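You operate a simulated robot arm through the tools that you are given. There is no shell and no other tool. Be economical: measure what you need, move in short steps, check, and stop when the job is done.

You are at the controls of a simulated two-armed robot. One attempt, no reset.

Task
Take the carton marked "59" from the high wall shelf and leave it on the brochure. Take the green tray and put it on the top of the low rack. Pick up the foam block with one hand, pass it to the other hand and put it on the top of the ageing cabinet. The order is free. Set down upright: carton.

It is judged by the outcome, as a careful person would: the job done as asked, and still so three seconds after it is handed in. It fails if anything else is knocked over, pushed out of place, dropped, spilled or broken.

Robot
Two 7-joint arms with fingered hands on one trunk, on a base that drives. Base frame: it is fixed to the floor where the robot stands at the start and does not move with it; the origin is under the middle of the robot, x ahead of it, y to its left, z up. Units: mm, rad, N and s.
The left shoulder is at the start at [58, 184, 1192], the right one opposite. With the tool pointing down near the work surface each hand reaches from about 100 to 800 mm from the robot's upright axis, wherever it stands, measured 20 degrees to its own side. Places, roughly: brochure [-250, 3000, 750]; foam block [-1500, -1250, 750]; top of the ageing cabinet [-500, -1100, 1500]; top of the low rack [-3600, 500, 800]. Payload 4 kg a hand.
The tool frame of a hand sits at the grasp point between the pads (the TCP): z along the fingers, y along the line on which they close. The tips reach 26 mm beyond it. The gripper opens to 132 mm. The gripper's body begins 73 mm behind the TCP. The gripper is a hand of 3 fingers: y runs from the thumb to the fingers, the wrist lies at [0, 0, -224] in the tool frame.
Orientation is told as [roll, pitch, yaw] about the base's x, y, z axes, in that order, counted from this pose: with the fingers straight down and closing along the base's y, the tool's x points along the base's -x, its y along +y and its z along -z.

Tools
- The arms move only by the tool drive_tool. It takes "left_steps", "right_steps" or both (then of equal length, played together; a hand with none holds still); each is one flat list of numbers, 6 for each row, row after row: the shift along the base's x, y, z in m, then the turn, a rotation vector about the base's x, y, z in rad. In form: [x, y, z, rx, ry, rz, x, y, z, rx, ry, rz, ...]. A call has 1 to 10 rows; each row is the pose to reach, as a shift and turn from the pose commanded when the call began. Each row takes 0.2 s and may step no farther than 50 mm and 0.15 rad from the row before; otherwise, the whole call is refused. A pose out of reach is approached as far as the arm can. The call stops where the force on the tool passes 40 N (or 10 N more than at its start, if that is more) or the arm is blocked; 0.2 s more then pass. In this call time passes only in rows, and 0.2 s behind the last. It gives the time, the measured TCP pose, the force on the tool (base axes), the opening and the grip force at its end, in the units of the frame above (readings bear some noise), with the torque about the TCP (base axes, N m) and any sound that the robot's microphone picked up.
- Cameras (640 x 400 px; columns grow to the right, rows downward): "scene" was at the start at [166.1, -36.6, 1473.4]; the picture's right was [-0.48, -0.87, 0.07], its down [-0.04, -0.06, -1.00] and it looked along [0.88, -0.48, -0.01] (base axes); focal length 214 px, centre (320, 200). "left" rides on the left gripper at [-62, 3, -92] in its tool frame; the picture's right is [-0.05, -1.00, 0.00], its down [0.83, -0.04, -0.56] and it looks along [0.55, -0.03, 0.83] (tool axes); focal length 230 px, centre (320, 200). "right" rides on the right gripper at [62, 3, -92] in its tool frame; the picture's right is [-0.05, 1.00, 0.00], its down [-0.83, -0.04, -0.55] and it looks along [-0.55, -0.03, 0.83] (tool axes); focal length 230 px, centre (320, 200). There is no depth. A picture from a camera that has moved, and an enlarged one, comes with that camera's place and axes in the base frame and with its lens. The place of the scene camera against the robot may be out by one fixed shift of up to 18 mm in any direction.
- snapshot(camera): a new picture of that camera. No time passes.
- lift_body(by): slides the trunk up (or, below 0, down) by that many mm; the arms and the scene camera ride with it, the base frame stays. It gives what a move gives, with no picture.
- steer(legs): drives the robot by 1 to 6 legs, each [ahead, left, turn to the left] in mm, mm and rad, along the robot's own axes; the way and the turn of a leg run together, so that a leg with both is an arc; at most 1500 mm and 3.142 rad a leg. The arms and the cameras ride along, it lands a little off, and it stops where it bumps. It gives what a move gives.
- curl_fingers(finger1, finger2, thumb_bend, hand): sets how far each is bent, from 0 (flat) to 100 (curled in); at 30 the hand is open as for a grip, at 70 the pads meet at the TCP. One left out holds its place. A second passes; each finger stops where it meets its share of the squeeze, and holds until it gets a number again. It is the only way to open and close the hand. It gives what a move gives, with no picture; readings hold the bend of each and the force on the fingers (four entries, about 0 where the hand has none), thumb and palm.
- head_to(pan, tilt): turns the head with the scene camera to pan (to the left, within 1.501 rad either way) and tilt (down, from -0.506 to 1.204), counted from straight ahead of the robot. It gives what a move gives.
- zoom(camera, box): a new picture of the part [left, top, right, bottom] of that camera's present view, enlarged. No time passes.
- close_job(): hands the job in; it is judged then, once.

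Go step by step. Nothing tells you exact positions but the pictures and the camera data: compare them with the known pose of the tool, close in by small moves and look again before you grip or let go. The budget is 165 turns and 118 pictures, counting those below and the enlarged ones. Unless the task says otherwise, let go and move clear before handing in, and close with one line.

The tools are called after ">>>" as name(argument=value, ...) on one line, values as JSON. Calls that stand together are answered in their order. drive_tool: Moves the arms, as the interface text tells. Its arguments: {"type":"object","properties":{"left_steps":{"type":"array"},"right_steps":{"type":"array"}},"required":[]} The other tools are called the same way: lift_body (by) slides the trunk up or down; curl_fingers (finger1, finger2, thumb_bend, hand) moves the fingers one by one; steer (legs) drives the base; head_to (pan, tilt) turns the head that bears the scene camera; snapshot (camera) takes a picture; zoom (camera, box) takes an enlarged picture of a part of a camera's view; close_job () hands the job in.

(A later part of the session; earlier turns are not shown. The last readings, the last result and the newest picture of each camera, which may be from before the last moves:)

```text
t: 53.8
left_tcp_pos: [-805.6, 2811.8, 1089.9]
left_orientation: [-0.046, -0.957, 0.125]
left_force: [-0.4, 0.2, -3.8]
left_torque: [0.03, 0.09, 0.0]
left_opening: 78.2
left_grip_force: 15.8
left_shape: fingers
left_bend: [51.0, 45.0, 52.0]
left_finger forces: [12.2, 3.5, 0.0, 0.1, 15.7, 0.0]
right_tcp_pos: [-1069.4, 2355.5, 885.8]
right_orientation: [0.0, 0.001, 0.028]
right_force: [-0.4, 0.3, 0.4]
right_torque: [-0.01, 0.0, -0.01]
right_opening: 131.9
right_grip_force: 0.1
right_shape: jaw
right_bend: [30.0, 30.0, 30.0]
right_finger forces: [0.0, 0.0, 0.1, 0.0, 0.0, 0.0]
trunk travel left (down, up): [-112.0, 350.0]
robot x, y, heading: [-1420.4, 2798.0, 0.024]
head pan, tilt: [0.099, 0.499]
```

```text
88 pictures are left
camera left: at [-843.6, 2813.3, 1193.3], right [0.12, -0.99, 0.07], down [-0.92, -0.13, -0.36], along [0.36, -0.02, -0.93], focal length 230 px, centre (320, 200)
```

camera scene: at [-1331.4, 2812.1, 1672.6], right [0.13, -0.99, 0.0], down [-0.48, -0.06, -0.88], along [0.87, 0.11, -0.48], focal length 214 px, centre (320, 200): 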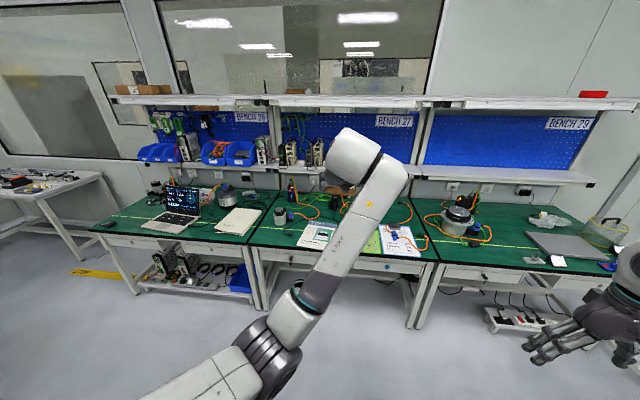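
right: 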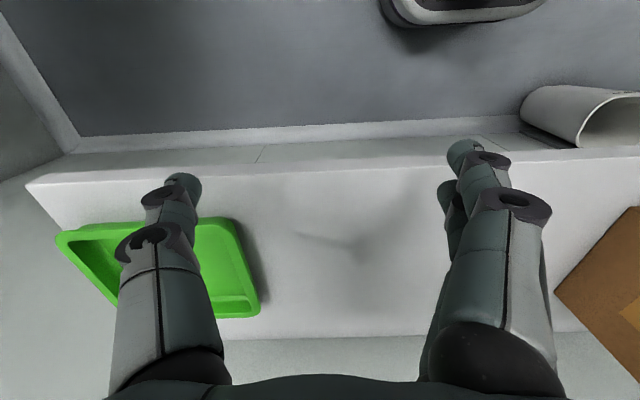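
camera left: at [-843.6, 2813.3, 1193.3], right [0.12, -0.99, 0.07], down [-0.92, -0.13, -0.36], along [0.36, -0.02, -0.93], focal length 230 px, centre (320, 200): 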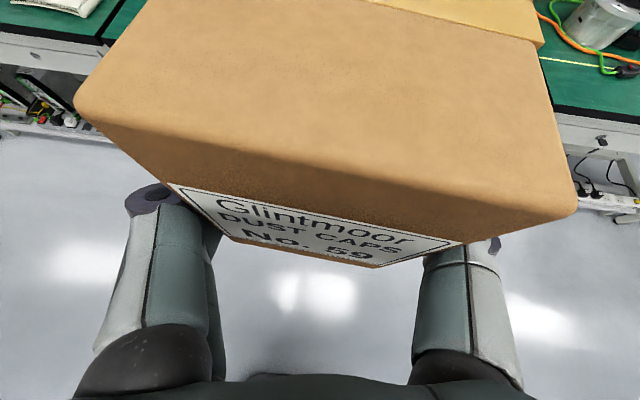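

Carton is steady in the hand. I'll drive up to the bench with the carton above it and then look down.

>>> steer(legs=[[560, 140, -0.024]])

>>> head_to(pan=0.1, tilt=0.75)

>>> snapshot(camera="scene")

>>> snapshot(camera="left")

```text
t: 57.1
left_tcp_pos: [-246.0, 2949.7, 1087.9]
left_orientation: [-0.042, -0.957, 0.1]
left_force: [0.1, 0.1, -3.2]
left_torque: [0.01, 0.14, 0.01]
left_opening: 78.3
left_grip_force: 15.3
left_shape: fingers
left_bend: [51.0, 45.0, 52.0]
left_finger forces: [12.1, 3.5, 0.0, 0.1, 15.7, 0.1]
right_tcp_pos: [-522.2, 2497.9, 886.1]
right_orientation: [0.002, 0.003, 0.007]
right_force: [-0.2, 0.2, -0.8]
right_torque: [-0.02, -0.04, 0.03]
right_opening: 131.8
right_grip_force: 0.0
right_shape: jaw
right_bend: [30.0, 30.0, 30.0]
right_finger forces: [0.0, 0.1, 0.1, 0.1, 0.0, 0.0]
trunk travel left (down, up): [-112.0, 350.0]
robot x, y, heading: [-867.3, 2944.4, 0.008]
head pan, tilt: [0.099, 0.499]
```

```text
t: 57.9
left_tcp_pos: [-246.7, 2949.6, 1086.2]
left_orientation: [-0.04, -0.957, 0.1]
left_force: [0.7, -0.1, -2.4]
left_torque: [-0.02, 0.13, 0.01]
left_opening: 78.3
left_grip_force: 15.4
left_shape: fingers
left_bend: [51.0, 45.0, 52.0]
left_finger forces: [12.2, 3.5, 0.0, 0.0, 15.7, 0.0]
right_tcp_pos: [-521.5, 2498.7, 885.6]
right_orientation: [0.0, 0.0, 0.009]
right_force: [-0.4, 0.3, -0.2]
right_torque: [0.01, 0.0, 0.01]
right_opening: 131.8
right_grip_force: 0.0
right_shape: jaw
right_bend: [30.0, 30.0, 30.0]
right_finger forces: [0.0, 0.0, 0.0, 0.0, 0.0, 0.1]
trunk travel left (down, up): [-112.0, 350.0]
robot x, y, heading: [-868.4, 2945.3, 0.009]
head pan, tilt: [0.099, 0.75]
```

```text
87 pictures are left
camera scene: at [-617.9, 2961.0, 1243.0], right [0.1, -0.99, -0.03], down [-0.87, -0.07, -0.49], along [0.48, 0.08, -0.87], focal length 214 px, centre (320, 200)
```

scene: 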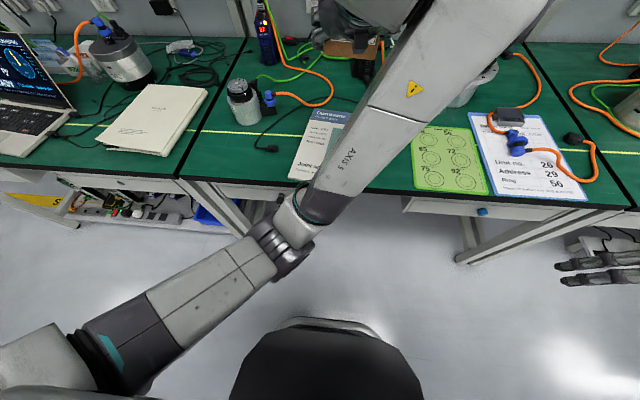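

```text
86 pictures are left
camera left: at [-286.0, 2951.3, 1192.2], right [0.1, -0.99, 0.07], down [-0.93, -0.11, -0.36], along [0.36, -0.03, -0.93], focal length 230 px, centre (320, 200)
```

left: 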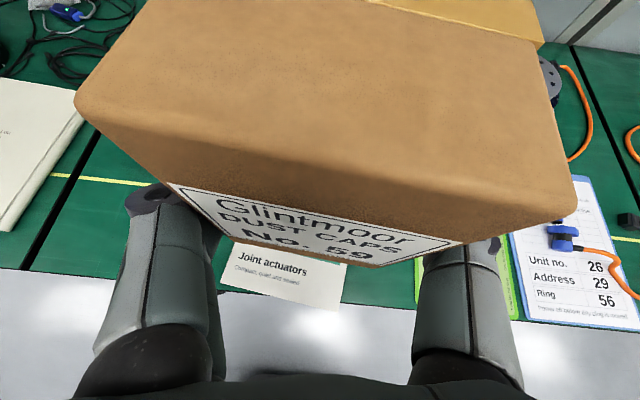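

The brochure's front edge is around x −307 and its centre about (−168, 2978). I'll move over it and lower to just above.

>>> drive_tool(left_steps=[0.01, 0.006, -0.026, -0.004, 0.005, -0.005, 0.02, 0.012, -0.052, -0.008, 0.01, -0.01, 0.03, 0.018, -0.078, -0.012, 0.015, -0.015, 0.04, 0.026, -0.104, -0.016, 0.02, -0.02, 0.046, 0.026, -0.13, -0.024, 0.027, -0.03, 0.046, 0.026, -0.156, -0.024, 0.027, -0.03, 0.046, 0.026, -0.182, -0.024, 0.027, -0.03, 0.046, 0.026, -0.208, -0.024, 0.027, -0.03, 0.046, 0.026, -0.234, -0.024, 0.027, -0.03, 0.046, 0.026, -0.25, -0.024, 0.027, -0.03])

>>> snapshot(camera="left")

>>> snapshot(camera="scene")

```text
t: 59.7
left_tcp_pos: [-184.5, 3027.9, 870.7]
left_orientation: [0.16, -0.97, -0.044]
left_force: [0.6, -0.2, -2.7]
left_torque: [-0.01, 0.18, 0.02]
left_opening: 78.2
left_grip_force: 15.3
left_shape: fingers
left_bend: [51.0, 45.0, 53.0]
left_finger forces: [11.8, 3.5, 0.0, 0.0, 15.6, 0.0]
right_tcp_pos: [-521.7, 2498.5, 886.0]
right_orientation: [-0.001, -0.001, 0.007]
right_force: [0.7, 0.5, 0.7]
right_torque: [0.01, -0.02, -0.03]
right_opening: 131.9
right_grip_force: 0.1
right_shape: jaw
right_bend: [30.0, 30.0, 30.0]
right_finger forces: [0.0, 0.0, 0.1, 0.0, 0.0, 0.0]
trunk travel left (down, up): [-112.0, 350.0]
robot x, y, heading: [-863.6, 2944.2, 0.007]
head pan, tilt: [0.099, 0.75]
stopped in row 9 (left hand): the arm was blocked; the commanded pose is now the measured one
```

```text
85 pictures are left
camera left: at [-223.6, 3019.8, 974.2], right [0.12, -0.99, -0.05], down [-0.92, -0.09, -0.38], along [0.37, 0.09, -0.92], focal length 230 px, centre (320, 200)
```

left: 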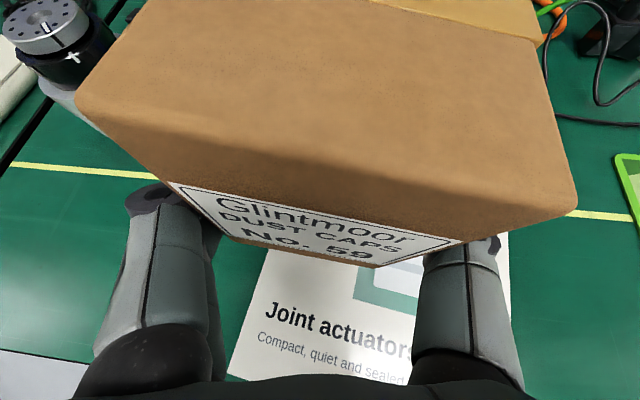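

```text
84 pictures are left
camera scene: at [-617.7, 2961.3, 1242.9], right [0.1, -0.99, -0.03], down [-0.87, -0.07, -0.49], along [0.48, 0.08, -0.87], focal length 214 px, centre (320, 200)
```

scene: 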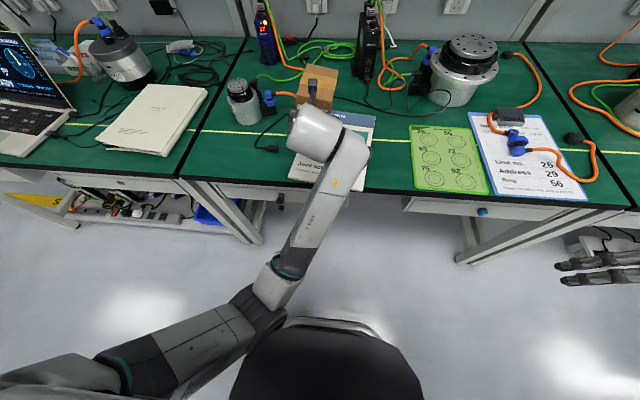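

The wrist swung a bit off (roll 0.16); carton still hovers ~90 mm above the brochure. I'll correct orientation and position slowly at this height.

>>> drive_tool(left_steps=[-0.002, -0.007, 0, -0.017, 0.006, -0.025, -0.004, -0.013, 0, -0.035, 0.012, -0.05, -0.006, -0.02, 0, -0.052, 0.017, -0.076, -0.008, -0.026, 0, -0.069, 0.023, -0.101, -0.01, -0.032, 0, -0.086, 0.029, -0.126, -0.012, -0.039, 0, -0.104, 0.035, -0.151, -0.014, -0.046, 0, -0.121, 0.04, -0.177, -0.016, -0.052, 0, -0.138, 0.046, -0.202])

```text
t: 60.9
left_tcp_pos: [-177.8, 3051.1, 865.8]
left_orientation: [0.266, -0.961, -0.2]
left_force: [-0.4, 0.5, -3.7]
left_torque: [0.06, 0.18, -0.01]
left_opening: 78.3
left_grip_force: 15.1
left_shape: fingers
left_bend: [51.0, 45.0, 53.0]
left_finger forces: [11.8, 3.4, 0.0, 0.0, 15.8, 0.0]
right_tcp_pos: [-522.1, 2499.1, 886.4]
right_orientation: [0.0, 0.001, 0.007]
right_force: [0.2, 0.1, -0.7]
right_torque: [0.01, -0.01, -0.02]
right_opening: 131.7
right_grip_force: 0.1
right_shape: jaw
right_bend: [30.0, 30.0, 30.0]
right_finger forces: [0.0, 0.0, 0.0, 0.0, 0.0, 0.0]
trunk travel left (down, up): [-112.0, 350.0]
robot x, y, heading: [-869.1, 2943.8, 0.007]
head pan, tilt: [0.099, 0.75]
stopped in row 5 (left hand): the arm was blocked; the commanded pose is now the measured one
```

The arm is cramped across the body. I'll raise the trunk and shift the base right/back so that the brochure lies to the left hand's own side.

>>> lift_body(by=150)

>>> steer(legs=[[-60, -200, 0]])

>>> drive_tool(left_steps=[0.005, 0.01, 0, -0.017, 0.006, -0.025, 0.01, 0.02, 0, -0.035, 0.012, -0.05, 0.015, 0.03, 0, -0.052, 0.017, -0.076, 0.02, 0.04, 0, -0.069, 0.023, -0.101, 0.025, 0.05, 0, -0.086, 0.029, -0.126, 0.03, 0.06, 0, -0.104, 0.035, -0.151, 0.035, 0.07, 0, -0.121, 0.04, -0.177, 0.04, 0.08, 0, -0.138, 0.046, -0.202])

>>> snapshot(camera="scene")

```text
t: 61.7
left_tcp_pos: [-170.9, 3112.6, 926.5]
left_orientation: [0.538, -0.965, -0.375]
left_force: [-0.4, -0.1, -2.7]
left_torque: [0.03, 0.12, 0.02]
left_opening: 78.1
left_grip_force: 15.5
left_shape: fingers
left_bend: [51.0, 45.0, 53.0]
left_finger forces: [11.8, 3.4, 0.0, 0.0, 16.0, 0.1]
right_tcp_pos: [-525.6, 2498.8, 941.8]
right_orientation: [0.001, -0.016, 0.01]
right_force: [-0.7, 0.2, -0.2]
right_torque: [-0.02, -0.03, 0.03]
right_opening: 132.0
right_grip_force: 0.0
right_shape: jaw
right_bend: [30.0, 30.0, 30.0]
right_finger forces: [0.0, 0.0, 0.2, 0.0, 0.1, 0.1]
trunk travel left (down, up): [-160.0, 302.0]
robot x, y, heading: [-865.9, 2945.1, 0.005]
head pan, tilt: [0.099, 0.75]
stopped: the arm was blocked; the commanded pose is now the measured one
```

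```text
t: 63.3
left_tcp_pos: [-225.2, 2907.9, 923.7]
left_orientation: [0.538, -0.961, -0.372]
left_force: [0.0, -0.3, -2.8]
left_torque: [0.05, 0.13, 0.02]
left_opening: 78.3
left_grip_force: 15.7
left_shape: fingers
left_bend: [51.0, 45.0, 53.0]
left_finger forces: [11.6, 3.4, 0.0, 0.0, 16.0, 0.0]
right_tcp_pos: [-580.9, 2294.2, 937.2]
right_orientation: [0.0, -0.011, 0.01]
right_force: [0.7, 0.2, -0.4]
right_torque: [-0.01, -0.02, 0.0]
right_opening: 131.9
right_grip_force: 0.1
right_shape: jaw
right_bend: [30.0, 30.0, 30.0]
right_finger forces: [0.0, 0.0, 0.0, 0.0, 0.0, 0.0]
trunk travel left (down, up): [-160.0, 302.0]
robot x, y, heading: [-919.8, 2743.9, 0.005]
head pan, tilt: [0.099, 0.75]
```

```text
t: 65.1
left_tcp_pos: [-185.8, 2988.3, 923.8]
left_orientation: [0.278, -0.967, -0.362]
left_force: [-0.1, 0.6, -3.4]
left_torque: [0.05, 0.12, -0.03]
left_opening: 78.4
left_grip_force: 15.3
left_shape: fingers
left_bend: [51.0, 45.0, 53.0]
left_finger forces: [11.8, 3.5, 0.1, 0.0, 15.8, 0.0]
right_tcp_pos: [-580.8, 2294.8, 940.1]
right_orientation: [-0.001, -0.011, 0.01]
right_force: [0.1, -0.7, 0.3]
right_torque: [0.01, 0.01, 0.04]
right_opening: 131.8
right_grip_force: 0.2
right_shape: jaw
right_bend: [30.0, 30.0, 30.0]
right_finger forces: [0.1, 0.0, 0.1, 0.0, 0.1, 0.1]
trunk travel left (down, up): [-160.0, 302.0]
robot x, y, heading: [-925.1, 2742.6, 0.005]
head pan, tilt: [0.099, 0.75]
```

```text
83 pictures are left
camera scene: at [-715.7, 2757.8, 1311.3], right [0.11, -0.99, -0.02], down [-0.83, -0.08, -0.55], along [0.55, 0.08, -0.83], focal length 214 px, centre (320, 200)
```

scene: 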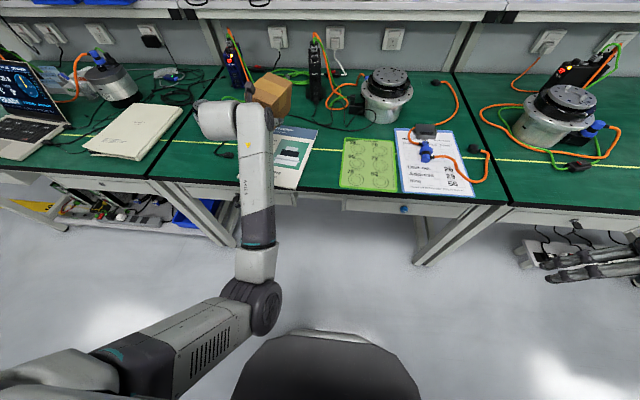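

Now the arm responds correctly. I'll finish levelling the carton in place.

>>> drive_tool(left_steps=[0, 0, 0, -0.022, 0.014, -0.037, 0, 0, 0, -0.044, 0.027, -0.075, 0, 0, 0, -0.067, 0.041, -0.112, 0, 0, 0, -0.089, 0.055, -0.15, 0, 0, 0, -0.111, 0.069, -0.187, 0, 0, 0, -0.133, 0.082, -0.225, 0, 0, 0, -0.156, 0.096, -0.262, 0, 0, 0, -0.178, 0.11, -0.3])

>>> snapshot(camera="left")

```text
t: 66.9
left_tcp_pos: [-185.6, 2990.0, 923.1]
left_orientation: [-0.073, -0.93, -0.376]
left_force: [-0.4, 0.2, -3.3]
left_torque: [0.05, 0.11, -0.03]
left_opening: 78.5
left_grip_force: 15.0
left_shape: fingers
left_bend: [50.0, 45.0, 53.0]
left_finger forces: [11.7, 3.7, 0.0, 0.1, 15.3, 0.0]
right_tcp_pos: [-580.9, 2294.3, 938.5]
right_orientation: [0.001, -0.01, 0.01]
right_force: [-0.1, -0.5, -0.1]
right_torque: [-0.02, 0.03, 0.01]
right_opening: 131.9
right_grip_force: 0.1
right_shape: jaw
right_bend: [30.0, 30.0, 30.0]
right_finger forces: [0.0, 0.0, 0.0, 0.0, 0.0, 0.0]
trunk travel left (down, up): [-160.0, 302.0]
robot x, y, heading: [-924.9, 2741.5, 0.013]
head pan, tilt: [0.099, 0.75]
```

```text
82 pictures are left
camera left: at [-215.8, 3011.9, 1028.2], right [-0.39, -0.92, 0.09], down [-0.88, 0.34, -0.33], along [0.28, -0.21, -0.94], focal length 230 px, centre (320, 200)
```

left: 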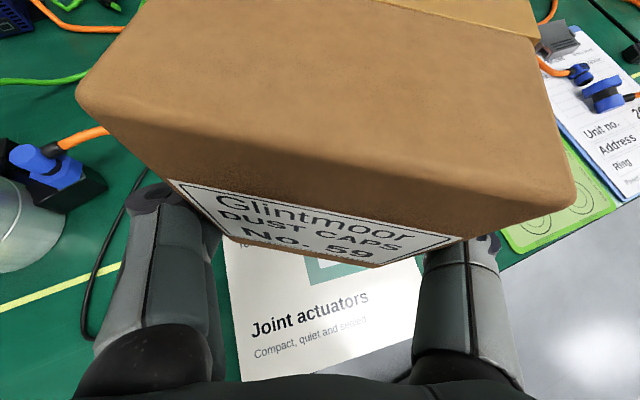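

Carton is level above the brochure. I'll lower it most of the way.

>>> drive_tool(left_steps=[0, 0, -0.015, 0, 0, 0, 0, 0, -0.03, 0, 0, 0, 0, 0, -0.045, 0, 0, 0, 0, 0, -0.06, 0, 0, 0, 0, 0, -0.075, 0, 0, 0, 0, 0, -0.09, 0, 0, 0, 0, 0, -0.105, 0, 0, 0, 0, 0, -0.115, 0, 0, 0])

>>> snapshot(camera="scene")

>>> snapshot(camera="left")

```text
t: 68.7
left_tcp_pos: [-186.0, 2988.2, 808.6]
left_orientation: [-0.072, -0.93, -0.377]
left_force: [0.2, 0.5, -2.9]
left_torque: [0.05, 0.13, 0.01]
left_opening: 78.6
left_grip_force: 15.2
left_shape: fingers
left_bend: [50.0, 45.0, 53.0]
left_finger forces: [11.9, 3.5, 0.0, 0.0, 15.3, 0.1]
right_tcp_pos: [-580.5, 2296.0, 939.4]
right_orientation: [-0.002, -0.009, 0.01]
right_force: [0.0, -0.6, -0.1]
right_torque: [0.02, 0.03, 0.0]
right_opening: 131.8
right_grip_force: 0.0
right_shape: jaw
right_bend: [30.0, 30.0, 30.0]
right_finger forces: [0.0, 0.0, 0.0, 0.0, 0.0, 0.0]
trunk travel left (down, up): [-160.0, 302.0]
robot x, y, heading: [-925.1, 2742.4, 0.01]
head pan, tilt: [0.099, 0.75]
```

```text
81 pictures are left
camera scene: at [-715.9, 2757.7, 1311.4], right [0.11, -0.99, -0.02], down [-0.83, -0.08, -0.55], along [0.55, 0.08, -0.83], focal length 214 px, centre (320, 200)
```

scene: 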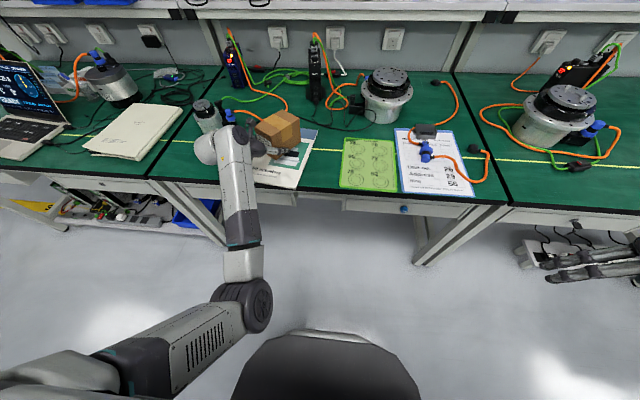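

```text
80 pictures are left
camera left: at [-215.4, 3010.7, 913.9], right [-0.39, -0.92, 0.08], down [-0.88, 0.34, -0.33], along [0.28, -0.2, -0.94], focal length 230 px, centre (320, 200)
```

left: 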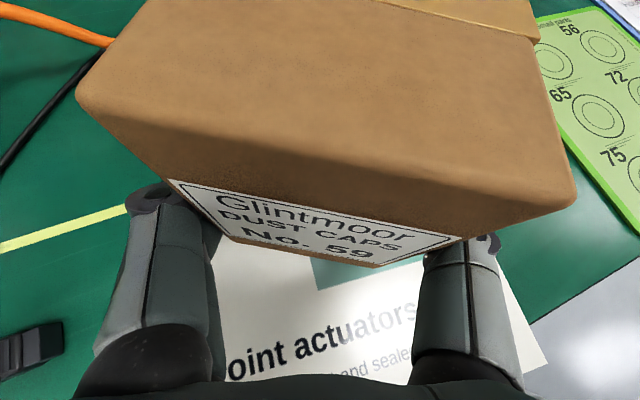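

Carton footprint sits inside the brochure. I'll lower in fine steps until contact.

>>> drive_tool(left_steps=[0, 0, -0.004, 0, 0, 0, 0, 0, -0.008, 0, 0, 0, 0, 0, -0.012, 0, 0, 0, 0, 0, -0.016, 0, 0, 0, 0, 0, -0.02, 0, 0, 0])

```text
t: 69.9
left_tcp_pos: [-185.4, 2988.1, 791.5]
left_orientation: [-0.068, -0.936, -0.38]
left_force: [-0.6, 0.2, 7.9]
left_torque: [0.55, -0.24, 0.1]
left_opening: 78.2
left_grip_force: 21.3
left_shape: fingers
left_bend: [50.0, 46.0, 53.0]
left_finger forces: [11.7, 14.7, 0.0, 0.0, 15.4, 0.1]
right_tcp_pos: [-583.2, 2295.0, 939.7]
right_orientation: [0.0, -0.012, 0.009]
right_force: [-0.5, 0.5, 0.3]
right_torque: [0.03, -0.01, -0.03]
right_opening: 131.8
right_grip_force: 0.0
right_shape: jaw
right_bend: [30.0, 30.0, 30.0]
right_finger forces: [0.1, 0.0, 0.1, 0.0, 0.1, 0.1]
trunk travel left (down, up): [-160.0, 302.0]
robot x, y, heading: [-928.0, 2741.6, 0.008]
head pan, tilt: [0.099, 0.75]
```

Contact made. I'll open the fingers in stages.

>>> curl_fingers(hand="left", finger1=45, finger2=42, thumb_bend=48)

>>> curl_fingers(hand="left", finger1=28, finger2=28, thumb_bend=28)

>>> snapshot(camera="left")

```text
t: 70.9
left_tcp_pos: [-187.1, 2989.3, 791.8]
left_orientation: [-0.065, -0.934, -0.381]
left_force: [3.0, -2.7, 17.1]
left_torque: [0.56, -0.78, -0.19]
left_opening: 84.1
left_grip_force: 11.5
left_shape: fingers
left_bend: [45.0, 45.0, 47.0]
left_finger forces: [2.2, 18.9, 0.0, 0.0, 2.1, 0.0]
right_tcp_pos: [-584.3, 2294.4, 938.5]
right_orientation: [-0.001, -0.014, 0.01]
right_force: [0.1, -0.1, 0.0]
right_torque: [0.0, 0.03, -0.01]
right_opening: 131.9
right_grip_force: 0.1
right_shape: jaw
right_bend: [30.0, 30.0, 30.0]
right_finger forces: [0.1, 0.0, 0.1, 0.0, 0.0, 0.0]
trunk travel left (down, up): [-160.0, 302.0]
robot x, y, heading: [-925.1, 2741.4, 0.012]
head pan, tilt: [0.099, 0.75]
```

```text
t: 71.9
left_tcp_pos: [-187.9, 2988.3, 789.5]
left_orientation: [-0.073, -0.93, -0.376]
left_force: [-3.1, -2.6, 9.2]
left_torque: [0.54, -0.32, -0.03]
left_opening: 138.2
left_grip_force: 5.1
left_shape: fingers
left_bend: [28.0, 31.0, 28.0]
left_finger forces: [0.1, 9.6, 0.1, 0.0, 0.0, 0.1]
right_tcp_pos: [-581.6, 2293.7, 938.2]
right_orientation: [0.001, -0.012, 0.011]
right_force: [0.1, -0.2, 0.3]
right_torque: [0.01, 0.02, -0.02]
right_opening: 131.7
right_grip_force: 0.1
right_shape: jaw
right_bend: [30.0, 30.0, 30.0]
right_finger forces: [0.1, 0.1, 0.0, 0.1, 0.1, 0.1]
trunk travel left (down, up): [-160.0, 302.0]
robot x, y, heading: [-926.5, 2743.0, 0.011]
head pan, tilt: [0.099, 0.75]
```

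```text
79 pictures are left
camera left: at [-216.8, 3010.8, 894.5], right [-0.39, -0.92, 0.08], down [-0.88, 0.34, -0.33], along [0.28, -0.2, -0.94], focal length 230 px, centre (320, 200)
```

left: 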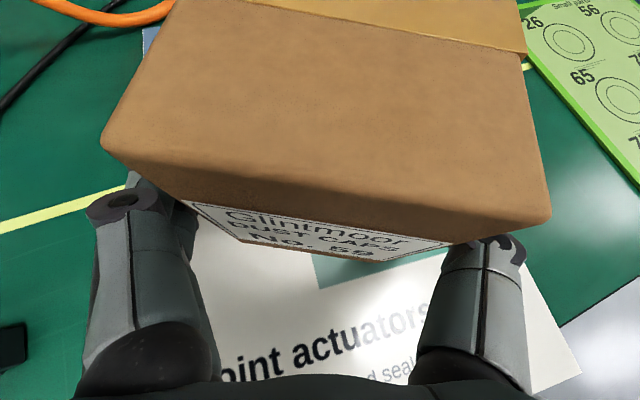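

Released, carton upright; one fingertip rests on the bench. I'll rise slightly and back out along the hand's axis.

>>> drive_tool(left_steps=[0, 0, 0.006, 0, 0, 0, -0.018, 0.007, 0.008, 0, 0, 0, -0.036, 0.014, 0.01, 0, 0, 0, -0.056, 0.022, 0.012, 0, 0, 0, -0.075, 0.03, 0.016, 0, 0, 0, -0.095, 0.038, 0.024, 0, 0, 0, -0.115, 0.046, 0.04, 0, 0, 0, -0.13, 0.052, 0.06, 0, 0, 0, -0.15, 0.06, 0.08, 0, 0, 0, -0.17, 0.07, 0.1, 0, 0, 0])

>>> snapshot(camera="left")

```text
t: 74.1
left_tcp_pos: [-356.0, 3058.6, 886.7]
left_orientation: [-0.071, -0.931, -0.377]
left_force: [-0.8, 0.6, 0.1]
left_torque: [0.0, -0.01, -0.02]
left_opening: 138.5
left_grip_force: 0.1
left_shape: fingers
left_bend: [28.0, 28.0, 28.0]
left_finger forces: [0.0, 0.1, 0.1, 0.0, 0.0, 0.0]
right_tcp_pos: [-581.6, 2295.8, 940.2]
right_orientation: [0.001, -0.012, 0.009]
right_force: [-0.7, 0.9, -0.9]
right_torque: [0.04, 0.04, 0.02]
right_opening: 132.0
right_grip_force: 0.0
right_shape: jaw
right_bend: [30.0, 30.0, 30.0]
right_finger forces: [0.0, 0.0, 0.0, 0.0, 0.0, 0.0]
trunk travel left (down, up): [-160.0, 302.0]
robot x, y, heading: [-924.8, 2741.6, 0.01]
head pan, tilt: [0.099, 0.75]
```

```text
78 pictures are left
camera left: at [-385.8, 3080.8, 992.5], right [-0.39, -0.92, 0.08], down [-0.88, 0.34, -0.33], along [0.28, -0.2, -0.94], focal length 230 px, centre (320, 200)
```

left: 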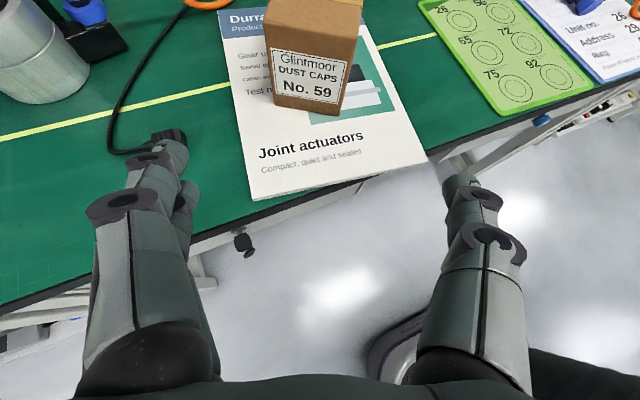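

Carton 59 stands on the brochure. Next the foam block: I'll back away, strafe back down the aisle and turn to face the cabinet side.

>>> steer(legs=[[-500, 0, 0], [0, -1400, 0], [0, -1400, 0], [0, 0, -1.57]])

>>> head_to(pan=0, tilt=0.4)

>>> snapshot(camera="scene")

```text
t: 87.5
left_tcp_pos: [-799.5, 901.9, 887.0]
left_orientation: [-0.048, -0.91, -0.303]
left_force: [-33.9, 12.4, 5.9]
left_torque: [0.32, 0.47, 3.16]
left_opening: 161.8
left_grip_force: 22.1
left_shape: fingers
left_bend: [9.0, 29.0, 28.0]
left_finger forces: [13.3, 31.6, 0.1, 0.0, 0.1, 0.1]
right_tcp_pos: [-983.4, 112.6, 936.9]
right_orientation: [0.003, -0.016, 0.057]
right_force: [0.3, -1.3, -0.8]
right_torque: [0.06, 0.01, 0.0]
right_opening: 131.6
right_grip_force: 0.1
right_shape: jaw
right_bend: [30.0, 30.0, 30.0]
right_finger forces: [0.0, 0.1, 0.1, 0.0, 0.0, 0.1]
trunk travel left (down, up): [-160.0, 302.0]
robot x, y, heading: [-1345.6, 544.8, 0.06]
head pan, tilt: [0.099, 0.75]
stopped in leg 3: the force on the tool passed its limit at 61 N (the readings are from after the stop); the commanded pose is now the measured one
```

```text
t: 88.3
left_tcp_pos: [-799.6, 901.6, 887.2]
left_orientation: [-0.054, -0.918, -0.306]
left_force: [-46.5, 10.9, 4.9]
left_torque: [0.22, 0.7, 4.09]
left_opening: 161.8
left_grip_force: 28.5
left_shape: fingers
left_bend: [9.0, 30.0, 28.0]
left_finger forces: [12.0, 44.6, 0.0, 0.0, 0.0, 0.0]
right_tcp_pos: [-988.1, 116.7, 941.2]
right_orientation: [-0.001, -0.017, 0.057]
right_force: [0.4, -0.8, -0.7]
right_torque: [0.01, -0.01, 0.02]
right_opening: 131.7
right_grip_force: 0.2
right_shape: jaw
right_bend: [30.0, 30.0, 30.0]
right_finger forces: [0.1, 0.1, 0.1, 0.0, 0.0, 0.0]
trunk travel left (down, up): [-160.0, 302.0]
robot x, y, heading: [-1346.6, 545.4, 0.051]
head pan, tilt: [0.0, 0.4]
```

```text
77 pictures are left
camera scene: at [-1127.6, 564.5, 1340.4], right [0.05, -1.0, 0.0], down [-0.59, -0.03, -0.81], along [0.81, 0.04, -0.59], focal length 214 px, centre (320, 200)
```

scene: 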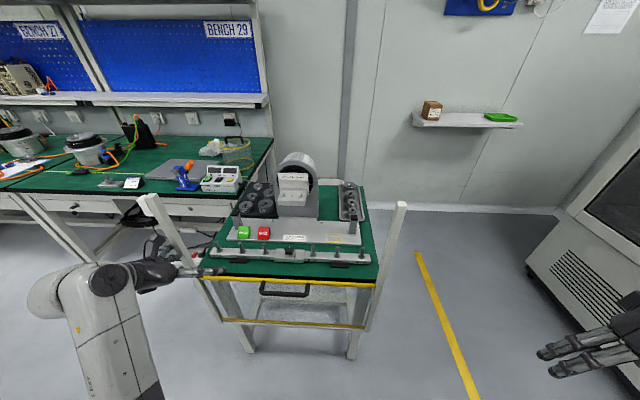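

The left fingers caught the corner of the machine table on the way. I'll back straight off to free them and check that the table stayed put.

>>> steer(legs=[[-250, 30, 0]])

>>> snapshot(camera="scene")

```text
t: 90.1
left_tcp_pos: [-1044.1, 918.3, 885.8]
left_orientation: [-0.057, -0.918, -0.309]
left_force: [-0.4, 0.6, -0.7]
left_torque: [-0.04, -0.03, -0.01]
left_opening: 139.0
left_grip_force: 0.1
left_shape: fingers
left_bend: [28.0, 28.0, 28.0]
left_finger forces: [0.1, 0.0, 0.0, 0.0, 0.0, 0.1]
right_tcp_pos: [-1229.8, 134.3, 939.6]
right_orientation: [0.0, -0.012, 0.06]
right_force: [-0.5, 0.6, 0.4]
right_torque: [0.02, -0.07, -0.01]
right_opening: 132.0
right_grip_force: 0.0
right_shape: jaw
right_bend: [30.0, 30.0, 30.0]
right_finger forces: [0.0, 0.0, 0.1, 0.1, 0.0, 0.0]
trunk travel left (down, up): [-160.0, 302.0]
robot x, y, heading: [-1592.2, 564.6, 0.061]
head pan, tilt: [0.0, 0.4]
```

```text
76 pictures are left
camera scene: at [-1368.8, 580.9, 1339.5], right [0.06, -1.0, 0.0], down [-0.59, -0.03, -0.81], along [0.81, 0.05, -0.59], focal length 214 px, centre (320, 200)
```

scene: 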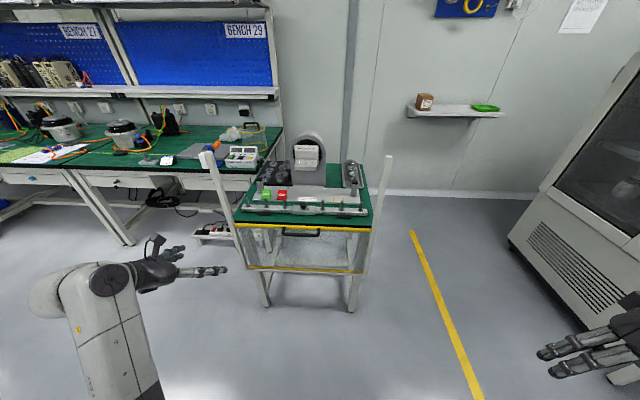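

Table appears in place. I'll continue further down the aisle then look right toward the foam before turning.

>>> steer(legs=[[0, -600, -0.06]])

>>> head_to(pan=-1.4, tilt=0.35)

>>> snapshot(camera="scene")

```text
t: 93.5
left_tcp_pos: [-1005.4, 281.8, 885.4]
left_orientation: [-0.058, -0.916, -0.361]
left_force: [0.1, 0.4, 0.1]
left_torque: [0.04, 0.02, 0.02]
left_opening: 139.1
left_grip_force: 0.1
left_shape: fingers
left_bend: [28.0, 28.0, 28.0]
left_finger forces: [0.0, 0.0, 0.0, 0.0, 0.0, 0.1]
right_tcp_pos: [-1231.8, -490.2, 938.4]
right_orientation: [0.0, -0.013, 0.008]
right_force: [0.6, -0.3, -0.4]
right_torque: [0.0, -0.02, 0.01]
right_opening: 131.8
right_grip_force: 0.0
right_shape: jaw
right_bend: [30.0, 30.0, 30.0]
right_finger forces: [0.0, 0.1, 0.0, 0.0, 0.1, 0.0]
trunk travel left (down, up): [-160.0, 302.0]
robot x, y, heading: [-1570.7, -48.8, 0.007]
head pan, tilt: [0.0, 0.4]
```

```text
t: 95.1
left_tcp_pos: [-1005.8, 282.4, 884.2]
left_orientation: [-0.059, -0.916, -0.361]
left_force: [-0.1, -0.1, -0.2]
left_torque: [0.03, 0.02, -0.03]
left_opening: 139.4
left_grip_force: 0.1
left_shape: fingers
left_bend: [28.0, 28.0, 28.0]
left_finger forces: [0.0, 0.0, 0.0, 0.0, 0.0, 0.1]
right_tcp_pos: [-1233.0, -490.9, 941.0]
right_orientation: [0.0, -0.012, 0.009]
right_force: [-0.4, -0.3, 0.3]
right_torque: [0.02, 0.01, 0.02]
right_opening: 131.6
right_grip_force: 0.0
right_shape: jaw
right_bend: [30.0, 30.0, 30.0]
right_finger forces: [0.1, 0.1, 0.0, 0.1, 0.0, 0.1]
trunk travel left (down, up): [-160.0, 302.0]
robot x, y, heading: [-1573.0, -44.7, 0.005]
head pan, tilt: [-1.4, 0.351]
```

```text
75 pictures are left
camera scene: at [-1421.2, -128.2, 1361.5], right [-0.96, -0.18, 0.23], down [-0.28, 0.34, -0.9], along [0.08, -0.92, -0.37], focal length 214 px, centre (320, 200)
```

scene: 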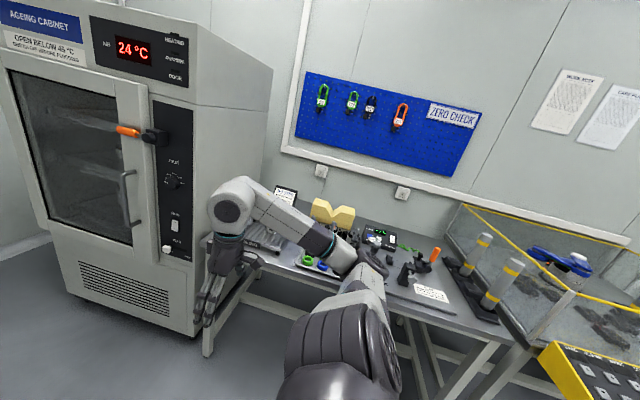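

The foam block (yellow) stands at the back of the bench by the cabinet. I'll turn to face the bench.

>>> steer(legs=[[0, 0, -1.57]])

>>> lift_body(by=150)

>>> head_to(pan=0, tilt=0.5)

>>> snapshot(camera="scene")

```text
t: 99.3
left_tcp_pos: [-1247.2, -608.8, 883.8]
left_orientation: [-0.058, -0.917, -1.929]
left_force: [0.1, 0.8, 0.7]
left_torque: [0.04, 0.0, 0.05]
left_opening: 139.2
left_grip_force: 0.1
left_shape: fingers
left_bend: [28.0, 28.0, 28.0]
left_finger forces: [0.0, 0.0, 0.0, 0.0, 0.1, 0.0]
right_tcp_pos: [-2020.2, -385.0, 939.3]
right_orientation: [-0.001, -0.012, -1.564]
right_force: [0.2, -0.1, 0.4]
right_torque: [0.01, 0.0, -0.02]
right_opening: 131.8
right_grip_force: 0.0
right_shape: jaw
right_bend: [30.0, 30.0, 30.0]
right_finger forces: [0.1, 0.1, 0.0, 0.0, 0.1, 0.0]
trunk travel left (down, up): [-160.0, 302.0]
robot x, y, heading: [-1577.1, -42.6, -1.566]
head pan, tilt: [-1.4, 0.351]
```

```text
t: 101.0
left_tcp_pos: [-1246.7, -608.9, 1035.1]
left_orientation: [-0.06, -0.914, -1.93]
left_force: [-0.4, -0.2, -0.9]
left_torque: [0.01, -0.02, -0.01]
left_opening: 139.0
left_grip_force: 0.0
left_shape: fingers
left_bend: [28.0, 28.0, 28.0]
left_finger forces: [0.0, 0.0, 0.1, 0.0, 0.0, 0.1]
right_tcp_pos: [-2020.7, -383.9, 1088.2]
right_orientation: [-0.002, -0.012, -1.561]
right_force: [0.1, 0.2, -0.3]
right_torque: [0.02, 0.0, 0.0]
right_opening: 131.9
right_grip_force: 0.0
right_shape: jaw
right_bend: [30.0, 30.0, 30.0]
right_finger forces: [0.1, 0.1, 0.0, 0.1, 0.0, 0.0]
trunk travel left (down, up): [-310.0, 152.0]
robot x, y, heading: [-1575.6, -42.9, -1.565]
head pan, tilt: [-1.4, 0.351]
```

```text
t: 102.6
left_tcp_pos: [-1246.4, -609.9, 1035.7]
left_orientation: [-0.059, -0.918, -1.931]
left_force: [0.1, -0.4, -0.3]
left_torque: [-0.01, -0.01, 0.02]
left_opening: 139.1
left_grip_force: 0.1
left_shape: fingers
left_bend: [28.0, 28.0, 28.0]
left_finger forces: [0.1, 0.0, 0.0, 0.1, 0.0, 0.1]
right_tcp_pos: [-2021.5, -384.1, 1087.9]
right_orientation: [0.0, -0.012, -1.562]
right_force: [0.2, 0.4, 0.2]
right_torque: [-0.01, 0.01, -0.01]
right_opening: 131.9
right_grip_force: 0.0
right_shape: jaw
right_bend: [30.0, 30.0, 30.0]
right_finger forces: [0.0, 0.0, 0.0, 0.1, 0.1, 0.0]
trunk travel left (down, up): [-310.0, 152.0]
robot x, y, heading: [-1573.1, -44.0, -1.563]
head pan, tilt: [0.0, 0.499]
```

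```text
74 pictures are left
camera scene: at [-1562.2, -153.0, 1513.1], right [-1.0, -0.01, 0.0], down [0.0, 0.53, -0.85], along [0.0, -0.85, -0.53], focal length 214 px, centre (320, 200)
```

scene: 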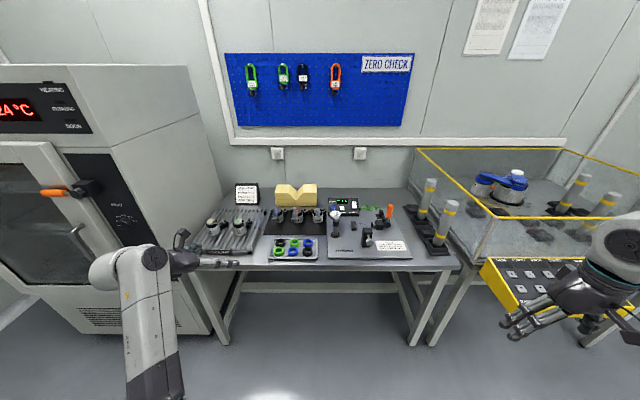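

>>> zoom(camera="scene", box=[190, 160, 450, 280])

```text
2.46 times, centred on (320, 220) of scene
camera zoom: at [-1562.2, -153.0, 1513.1], right [-1.0, -0.01, 0.0], down [0.0, 0.53, -0.85], along [0.0, -0.85, -0.53], focal length 528 px, centre (320, 151)
```

zoom: 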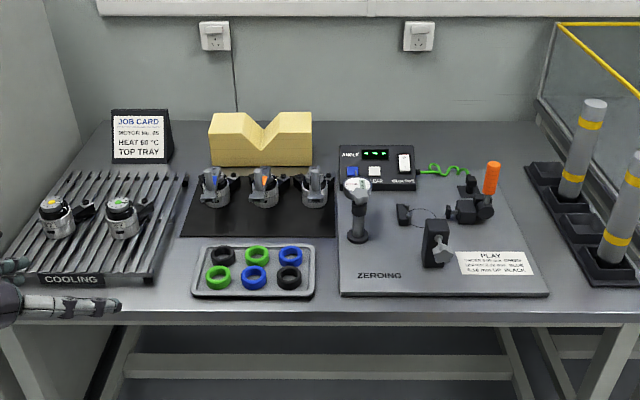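

The foam is a V-notched yellow block, about 270 mm wide, at the back of the bench near (−1405, −1330). First I tuck the left hand back, fingers down, before moving in.

>>> drive_tool(left_steps=[0, 0.02, 0.025, 0.086, -0.032, 0, 0, 0.04, 0.05, 0.172, -0.064, 0, 0, 0.06, 0.075, 0.257, -0.097, 0, 0, 0.08, 0.1, 0.343, -0.129, 0, 0, 0.1, 0.125, 0.429, -0.161, 0, 0, 0.12, 0.15, 0.515, -0.193, 0, 0, 0.14, 0.175, 0.6, -0.225, 0, 0, 0.16, 0.2, 0.686, -0.258, 0, 0, 0.18, 0.225, 0.772, -0.29, 0, 0, 0.2, 0.25, 0.858, -0.322, 0])

```text
t: 104.8
left_tcp_pos: [-1246.4, -411.0, 1280.8]
left_orientation: [-0.07, 0.01, -1.926]
left_force: [-0.5, 0.7, 5.4]
left_torque: [-0.16, 0.01, 0.04]
left_opening: 139.3
left_grip_force: 0.0
left_shape: fingers
left_bend: [28.0, 28.0, 28.0]
left_finger forces: [0.0, 0.0, 0.0, 0.0, 0.0, 0.1]
right_tcp_pos: [-2019.5, -387.1, 1088.2]
right_orientation: [-0.002, -0.01, -1.559]
right_force: [0.4, -1.5, 0.1]
right_torque: [0.07, 0.03, -0.04]
right_opening: 131.9
right_grip_force: 0.0
right_shape: jaw
right_bend: [30.0, 30.0, 30.0]
right_finger forces: [0.0, 0.1, 0.0, 0.1, 0.0, 0.1]
trunk travel left (down, up): [-310.0, 152.0]
robot x, y, heading: [-1572.8, -41.7, -1.56]
head pan, tilt: [0.0, 0.499]
```

>>> drive_tool(left_steps=[-0.02, 0.01, 0.02, 0, 0, 0.07, -0.04, 0.02, 0.04, 0, 0, 0.14, -0.06, 0.03, 0.06, 0, 0, 0.21, -0.08, 0.04, 0.08, 0, 0, 0.28, -0.1, 0.05, 0.1, 0, 0, 0.36], right_steps=[0.03, 0, 0.02, 0, 0, 0, 0.06, 0, 0.04, 0, 0, 0, 0.09, 0, 0.06, 0, 0, 0, 0.12, 0, 0.08, 0, 0, 0, 0.15, 0, 0.1, 0, 0, 0])

>>> steer(legs=[[300, 240, 0]])

>>> snapshot(camera="scene")

>>> snapshot(camera="right")

```text
t: 106.0
left_tcp_pos: [-1346.6, -359.2, 1386.5]
left_orientation: [-0.059, 0.001, -1.569]
left_force: [0.3, 0.4, 0.0]
left_torque: [0.0, -0.02, -0.01]
left_opening: 139.1
left_grip_force: 0.2
left_shape: fingers
left_bend: [28.0, 28.0, 28.0]
left_finger forces: [0.1, 0.1, 0.0, 0.0, 0.0, 0.0]
right_tcp_pos: [-1868.2, -384.1, 1188.5]
right_orientation: [-0.001, -0.012, -1.563]
right_force: [-0.3, 0.8, -0.1]
right_torque: [0.0, 0.06, -0.03]
right_opening: 131.7
right_grip_force: 0.1
right_shape: jaw
right_bend: [30.0, 30.0, 30.0]
right_finger forces: [0.0, 0.1, 0.1, 0.0, 0.0, 0.0]
trunk travel left (down, up): [-310.0, 152.0]
robot x, y, heading: [-1571.9, -46.7, -1.562]
head pan, tilt: [0.0, 0.499]
```

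```text
t: 108.4
left_tcp_pos: [-1101.9, -656.6, 1386.9]
left_orientation: [-0.06, -0.002, -1.562]
left_force: [-0.6, -0.2, 0.6]
left_torque: [0.0, -0.01, 0.0]
left_opening: 139.0
left_grip_force: 0.1
left_shape: fingers
left_bend: [28.0, 28.0, 28.0]
left_finger forces: [0.0, 0.1, 0.1, 0.0, 0.1, 0.0]
right_tcp_pos: [-1625.4, -685.3, 1187.6]
right_orientation: [0.0, -0.011, -1.554]
right_force: [0.2, 0.1, 0.0]
right_torque: [0.0, 0.0, 0.02]
right_opening: 131.9
right_grip_force: 0.0
right_shape: jaw
right_bend: [30.0, 30.0, 30.0]
right_finger forces: [0.0, 0.0, 0.1, 0.0, 0.1, 0.0]
trunk travel left (down, up): [-310.0, 152.0]
robot x, y, heading: [-1329.3, -343.0, -1.556]
head pan, tilt: [0.0, 0.499]
```

```text
72 pictures are left
camera scene: at [-1318.5, -450.7, 1513.3], right [-1.0, -0.02, 0.0], down [-0.01, 0.53, -0.85], along [0.01, -0.85, -0.53], focal length 214 px, centre (320, 200)
```

scene: 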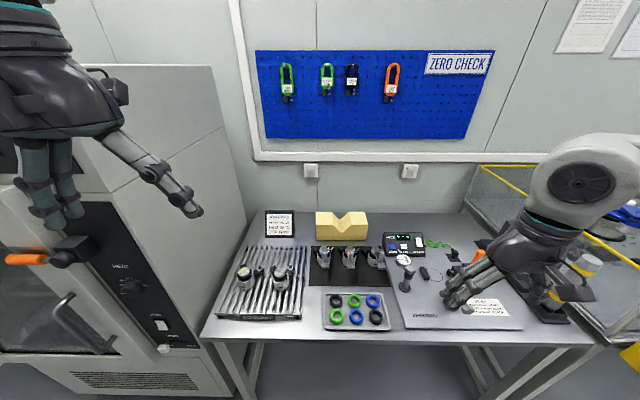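

```text
71 pictures are left
camera right: at [-1622.2, -623.9, 1279.9], right [1.0, -0.03, 0.0], down [-0.03, -0.82, 0.57], along [-0.02, -0.57, -0.82], focal length 230 px, centre (320, 200)
```

right: 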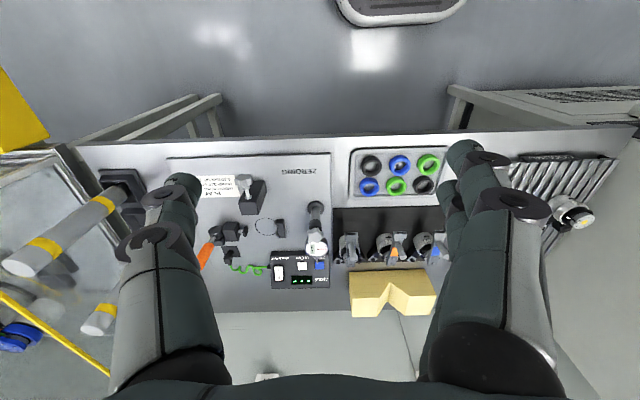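

>>> zoom(camera="right", box=[310, 220, 470, 320])

>>> zoom(camera="scene", box=[260, 180, 420, 280])

```text
4.00 times, centred on (390, 270) of right
camera zoom: at [-1622.2, -623.9, 1279.9], right [1.0, -0.03, 0.0], down [-0.03, -0.82, 0.57], along [-0.02, -0.57, -0.82], focal length 920 px, centre (40, -80)
```

zoom: 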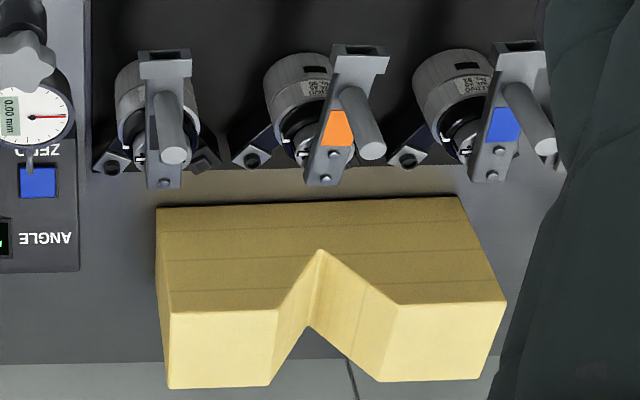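

```text
4.00 times, centred on (340, 230) of scene
camera zoom: at [-1318.5, -450.7, 1513.3], right [-1.0, -0.02, 0.0], down [-0.01, 0.53, -0.85], along [0.01, -0.85, -0.53], focal length 858 px, centre (240, 80)
```

zoom: 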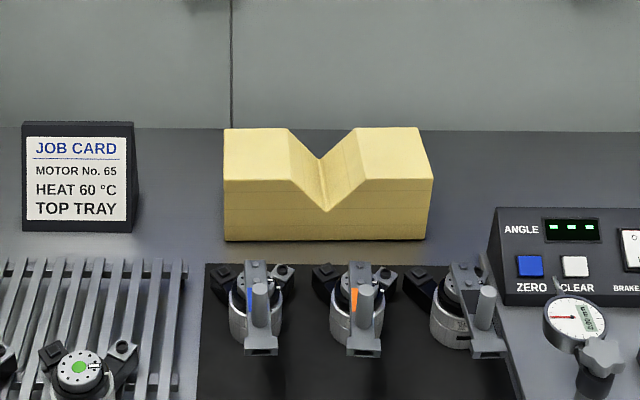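

The block spans x −1545…−1284, y −1290…≈−1410, z 755…847, V groove upward. I'll grip each end across the depth, so both hands need a quarter turn; first shift right a bit away from the cabinet.

>>> steer(legs=[[0, -90, 0]])

>>> drive_tool(right_steps=[0, 0, 0, 0, 0, 0.15, 0, 0, 0, 0, 0, 0.3, 0, 0, 0, 0, 0, 0.45, 0, 0, 0, 0, 0, 0.6, 0, 0, 0, 0, 0, 0.75, 0, 0, 0, 0, 0, 0.9, 0, 0, 0, 0, 0, 1.05, 0, 0, 0, 0, 0, 1.2, 0, 0, 0, 0, 0, 1.35, 0, 0, 0, 0, 0, 1.5], left_steps=[0, 0, 0, 0, 0, 0.15, 0, 0, 0, 0, 0, 0.3, 0, 0, 0, 0, 0, 0.45, 0, 0, 0, 0, 0, 0.6, 0, 0, 0, 0, 0, 0.75, 0, 0, 0, 0, 0, 0.9, 0, 0, 0, 0, 0, 1.05, 0, 0, 0, 0, 0, 1.2, 0, 0, 0, 0, 0, 1.35, 0, 0, 0, 0, 0, 1.5])

```text
t: 109.5
left_tcp_pos: [-1188.9, -657.9, 1387.4]
left_orientation: [-0.061, 0.0, -1.56]
left_force: [-0.2, -0.7, 0.0]
left_torque: [0.0, 0.01, 0.02]
left_opening: 138.9
left_grip_force: 0.0
left_shape: fingers
left_bend: [28.0, 28.0, 28.0]
left_finger forces: [0.0, 0.0, 0.0, 0.0, 0.0, 0.0]
right_tcp_pos: [-1711.3, -687.4, 1188.6]
right_orientation: [-0.003, -0.012, -1.551]
right_force: [-0.2, 0.0, -0.1]
right_torque: [-0.01, -0.01, 0.0]
right_opening: 131.8
right_grip_force: 0.1
right_shape: jaw
right_bend: [30.0, 30.0, 30.0]
right_finger forces: [0.1, 0.1, 0.0, 0.1, 0.0, 0.0]
trunk travel left (down, up): [-310.0, 152.0]
robot x, y, heading: [-1421.3, -343.9, -1.555]
head pan, tilt: [0.0, 0.499]
```

```text
t: 111.7
left_tcp_pos: [-1053.9, -875.7, 1549.1]
left_orientation: [-0.067, 0.004, -0.29]
left_force: [1.3, -0.8, 0.0]
left_torque: [0.07, 0.01, -0.01]
left_opening: 139.3
left_grip_force: 0.0
left_shape: fingers
left_bend: [28.0, 28.0, 28.0]
left_finger forces: [0.0, 0.0, 0.1, 0.1, 0.1, 0.1]
left hand out of reach, approached as far as the arm can: row 3, 4, 5, 6, 7, 8, 9, 10
right_tcp_pos: [-1713.9, -691.3, 1186.2]
right_orientation: [0.004, -0.014, -0.049]
right_force: [-0.4, -0.9, 0.1]
right_torque: [0.05, -0.03, 0.0]
right_opening: 131.8
right_grip_force: 0.1
right_shape: jaw
right_bend: [30.0, 30.0, 30.0]
right_finger forces: [0.0, 0.0, 0.0, 0.0, 0.0, 0.0]
trunk travel left (down, up): [-310.0, 152.0]
robot x, y, heading: [-1418.8, -341.0, -1.552]
head pan, tilt: [0.0, 0.499]
```

Right hand is turned. I'll shift both hands toward the robot's centre line, then check the view before moving in.

>>> drive_tool(right_steps=[0.025, 0, 0, 0, 0, 0.006, 0.05, 0, 0, 0, 0, 0.012, 0.075, 0, 0, 0, 0, 0.018, 0.1, 0, 0, 0, 0, 0.024, 0.125, 0, 0, 0, 0, 0.03, 0.15, 0, 0, 0, 0, 0.036, 0.175, 0, 0, 0, 0, 0.042, 0.2, 0, 0, 0, 0, 0.049], left_steps=[-0.012, 0.01, -0.02, 0, 0, 0, -0.025, 0.02, -0.04, 0, 0, 0, -0.037, 0.03, -0.06, 0, 0, 0, -0.05, 0.04, -0.08, 0, 0, 0, -0.06, 0.05, -0.1, 0, 0, 0, -0.07, 0.06, -0.12, 0, 0, 0, -0.08, 0.07, -0.14, 0, 0, 0, -0.09, 0.08, -0.16, 0, 0, 0])

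>>> snapshot(camera="scene")

```text
t: 113.5
left_tcp_pos: [-1056.5, -894.5, 1529.2]
left_orientation: [-0.074, 0.004, -0.295]
left_force: [-0.5, -1.0, -0.1]
left_torque: [0.04, 0.03, -0.03]
left_opening: 139.2
left_grip_force: 0.1
left_shape: fingers
left_bend: [28.0, 28.0, 28.0]
left_finger forces: [0.1, 0.0, 0.1, 0.0, 0.1, 0.0]
left hand out of reach, approached as far as the arm can: row 1, 2, 3, 4, 5, 6, 7, 8
right_tcp_pos: [-1511.3, -688.5, 1188.5]
right_orientation: [0.0, -0.012, -0.005]
right_force: [0.4, -1.0, 0.1]
right_torque: [0.01, 0.03, -0.01]
right_opening: 132.1
right_grip_force: 0.0
right_shape: jaw
right_bend: [30.0, 30.0, 30.0]
right_finger forces: [0.0, 0.1, 0.0, 0.0, 0.0, 0.0]
trunk travel left (down, up): [-310.0, 152.0]
robot x, y, heading: [-1419.7, -340.2, -1.554]
head pan, tilt: [0.0, 0.499]
```

```text
68 pictures are left
camera scene: at [-1406.5, -454.9, 1512.9], right [-1.0, -0.02, 0.0], down [-0.01, 0.53, -0.85], along [0.01, -0.85, -0.53], focal length 214 px, centre (320, 200)
```

scene: 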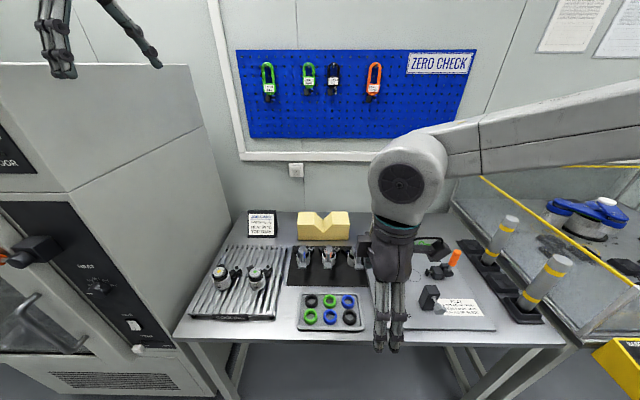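

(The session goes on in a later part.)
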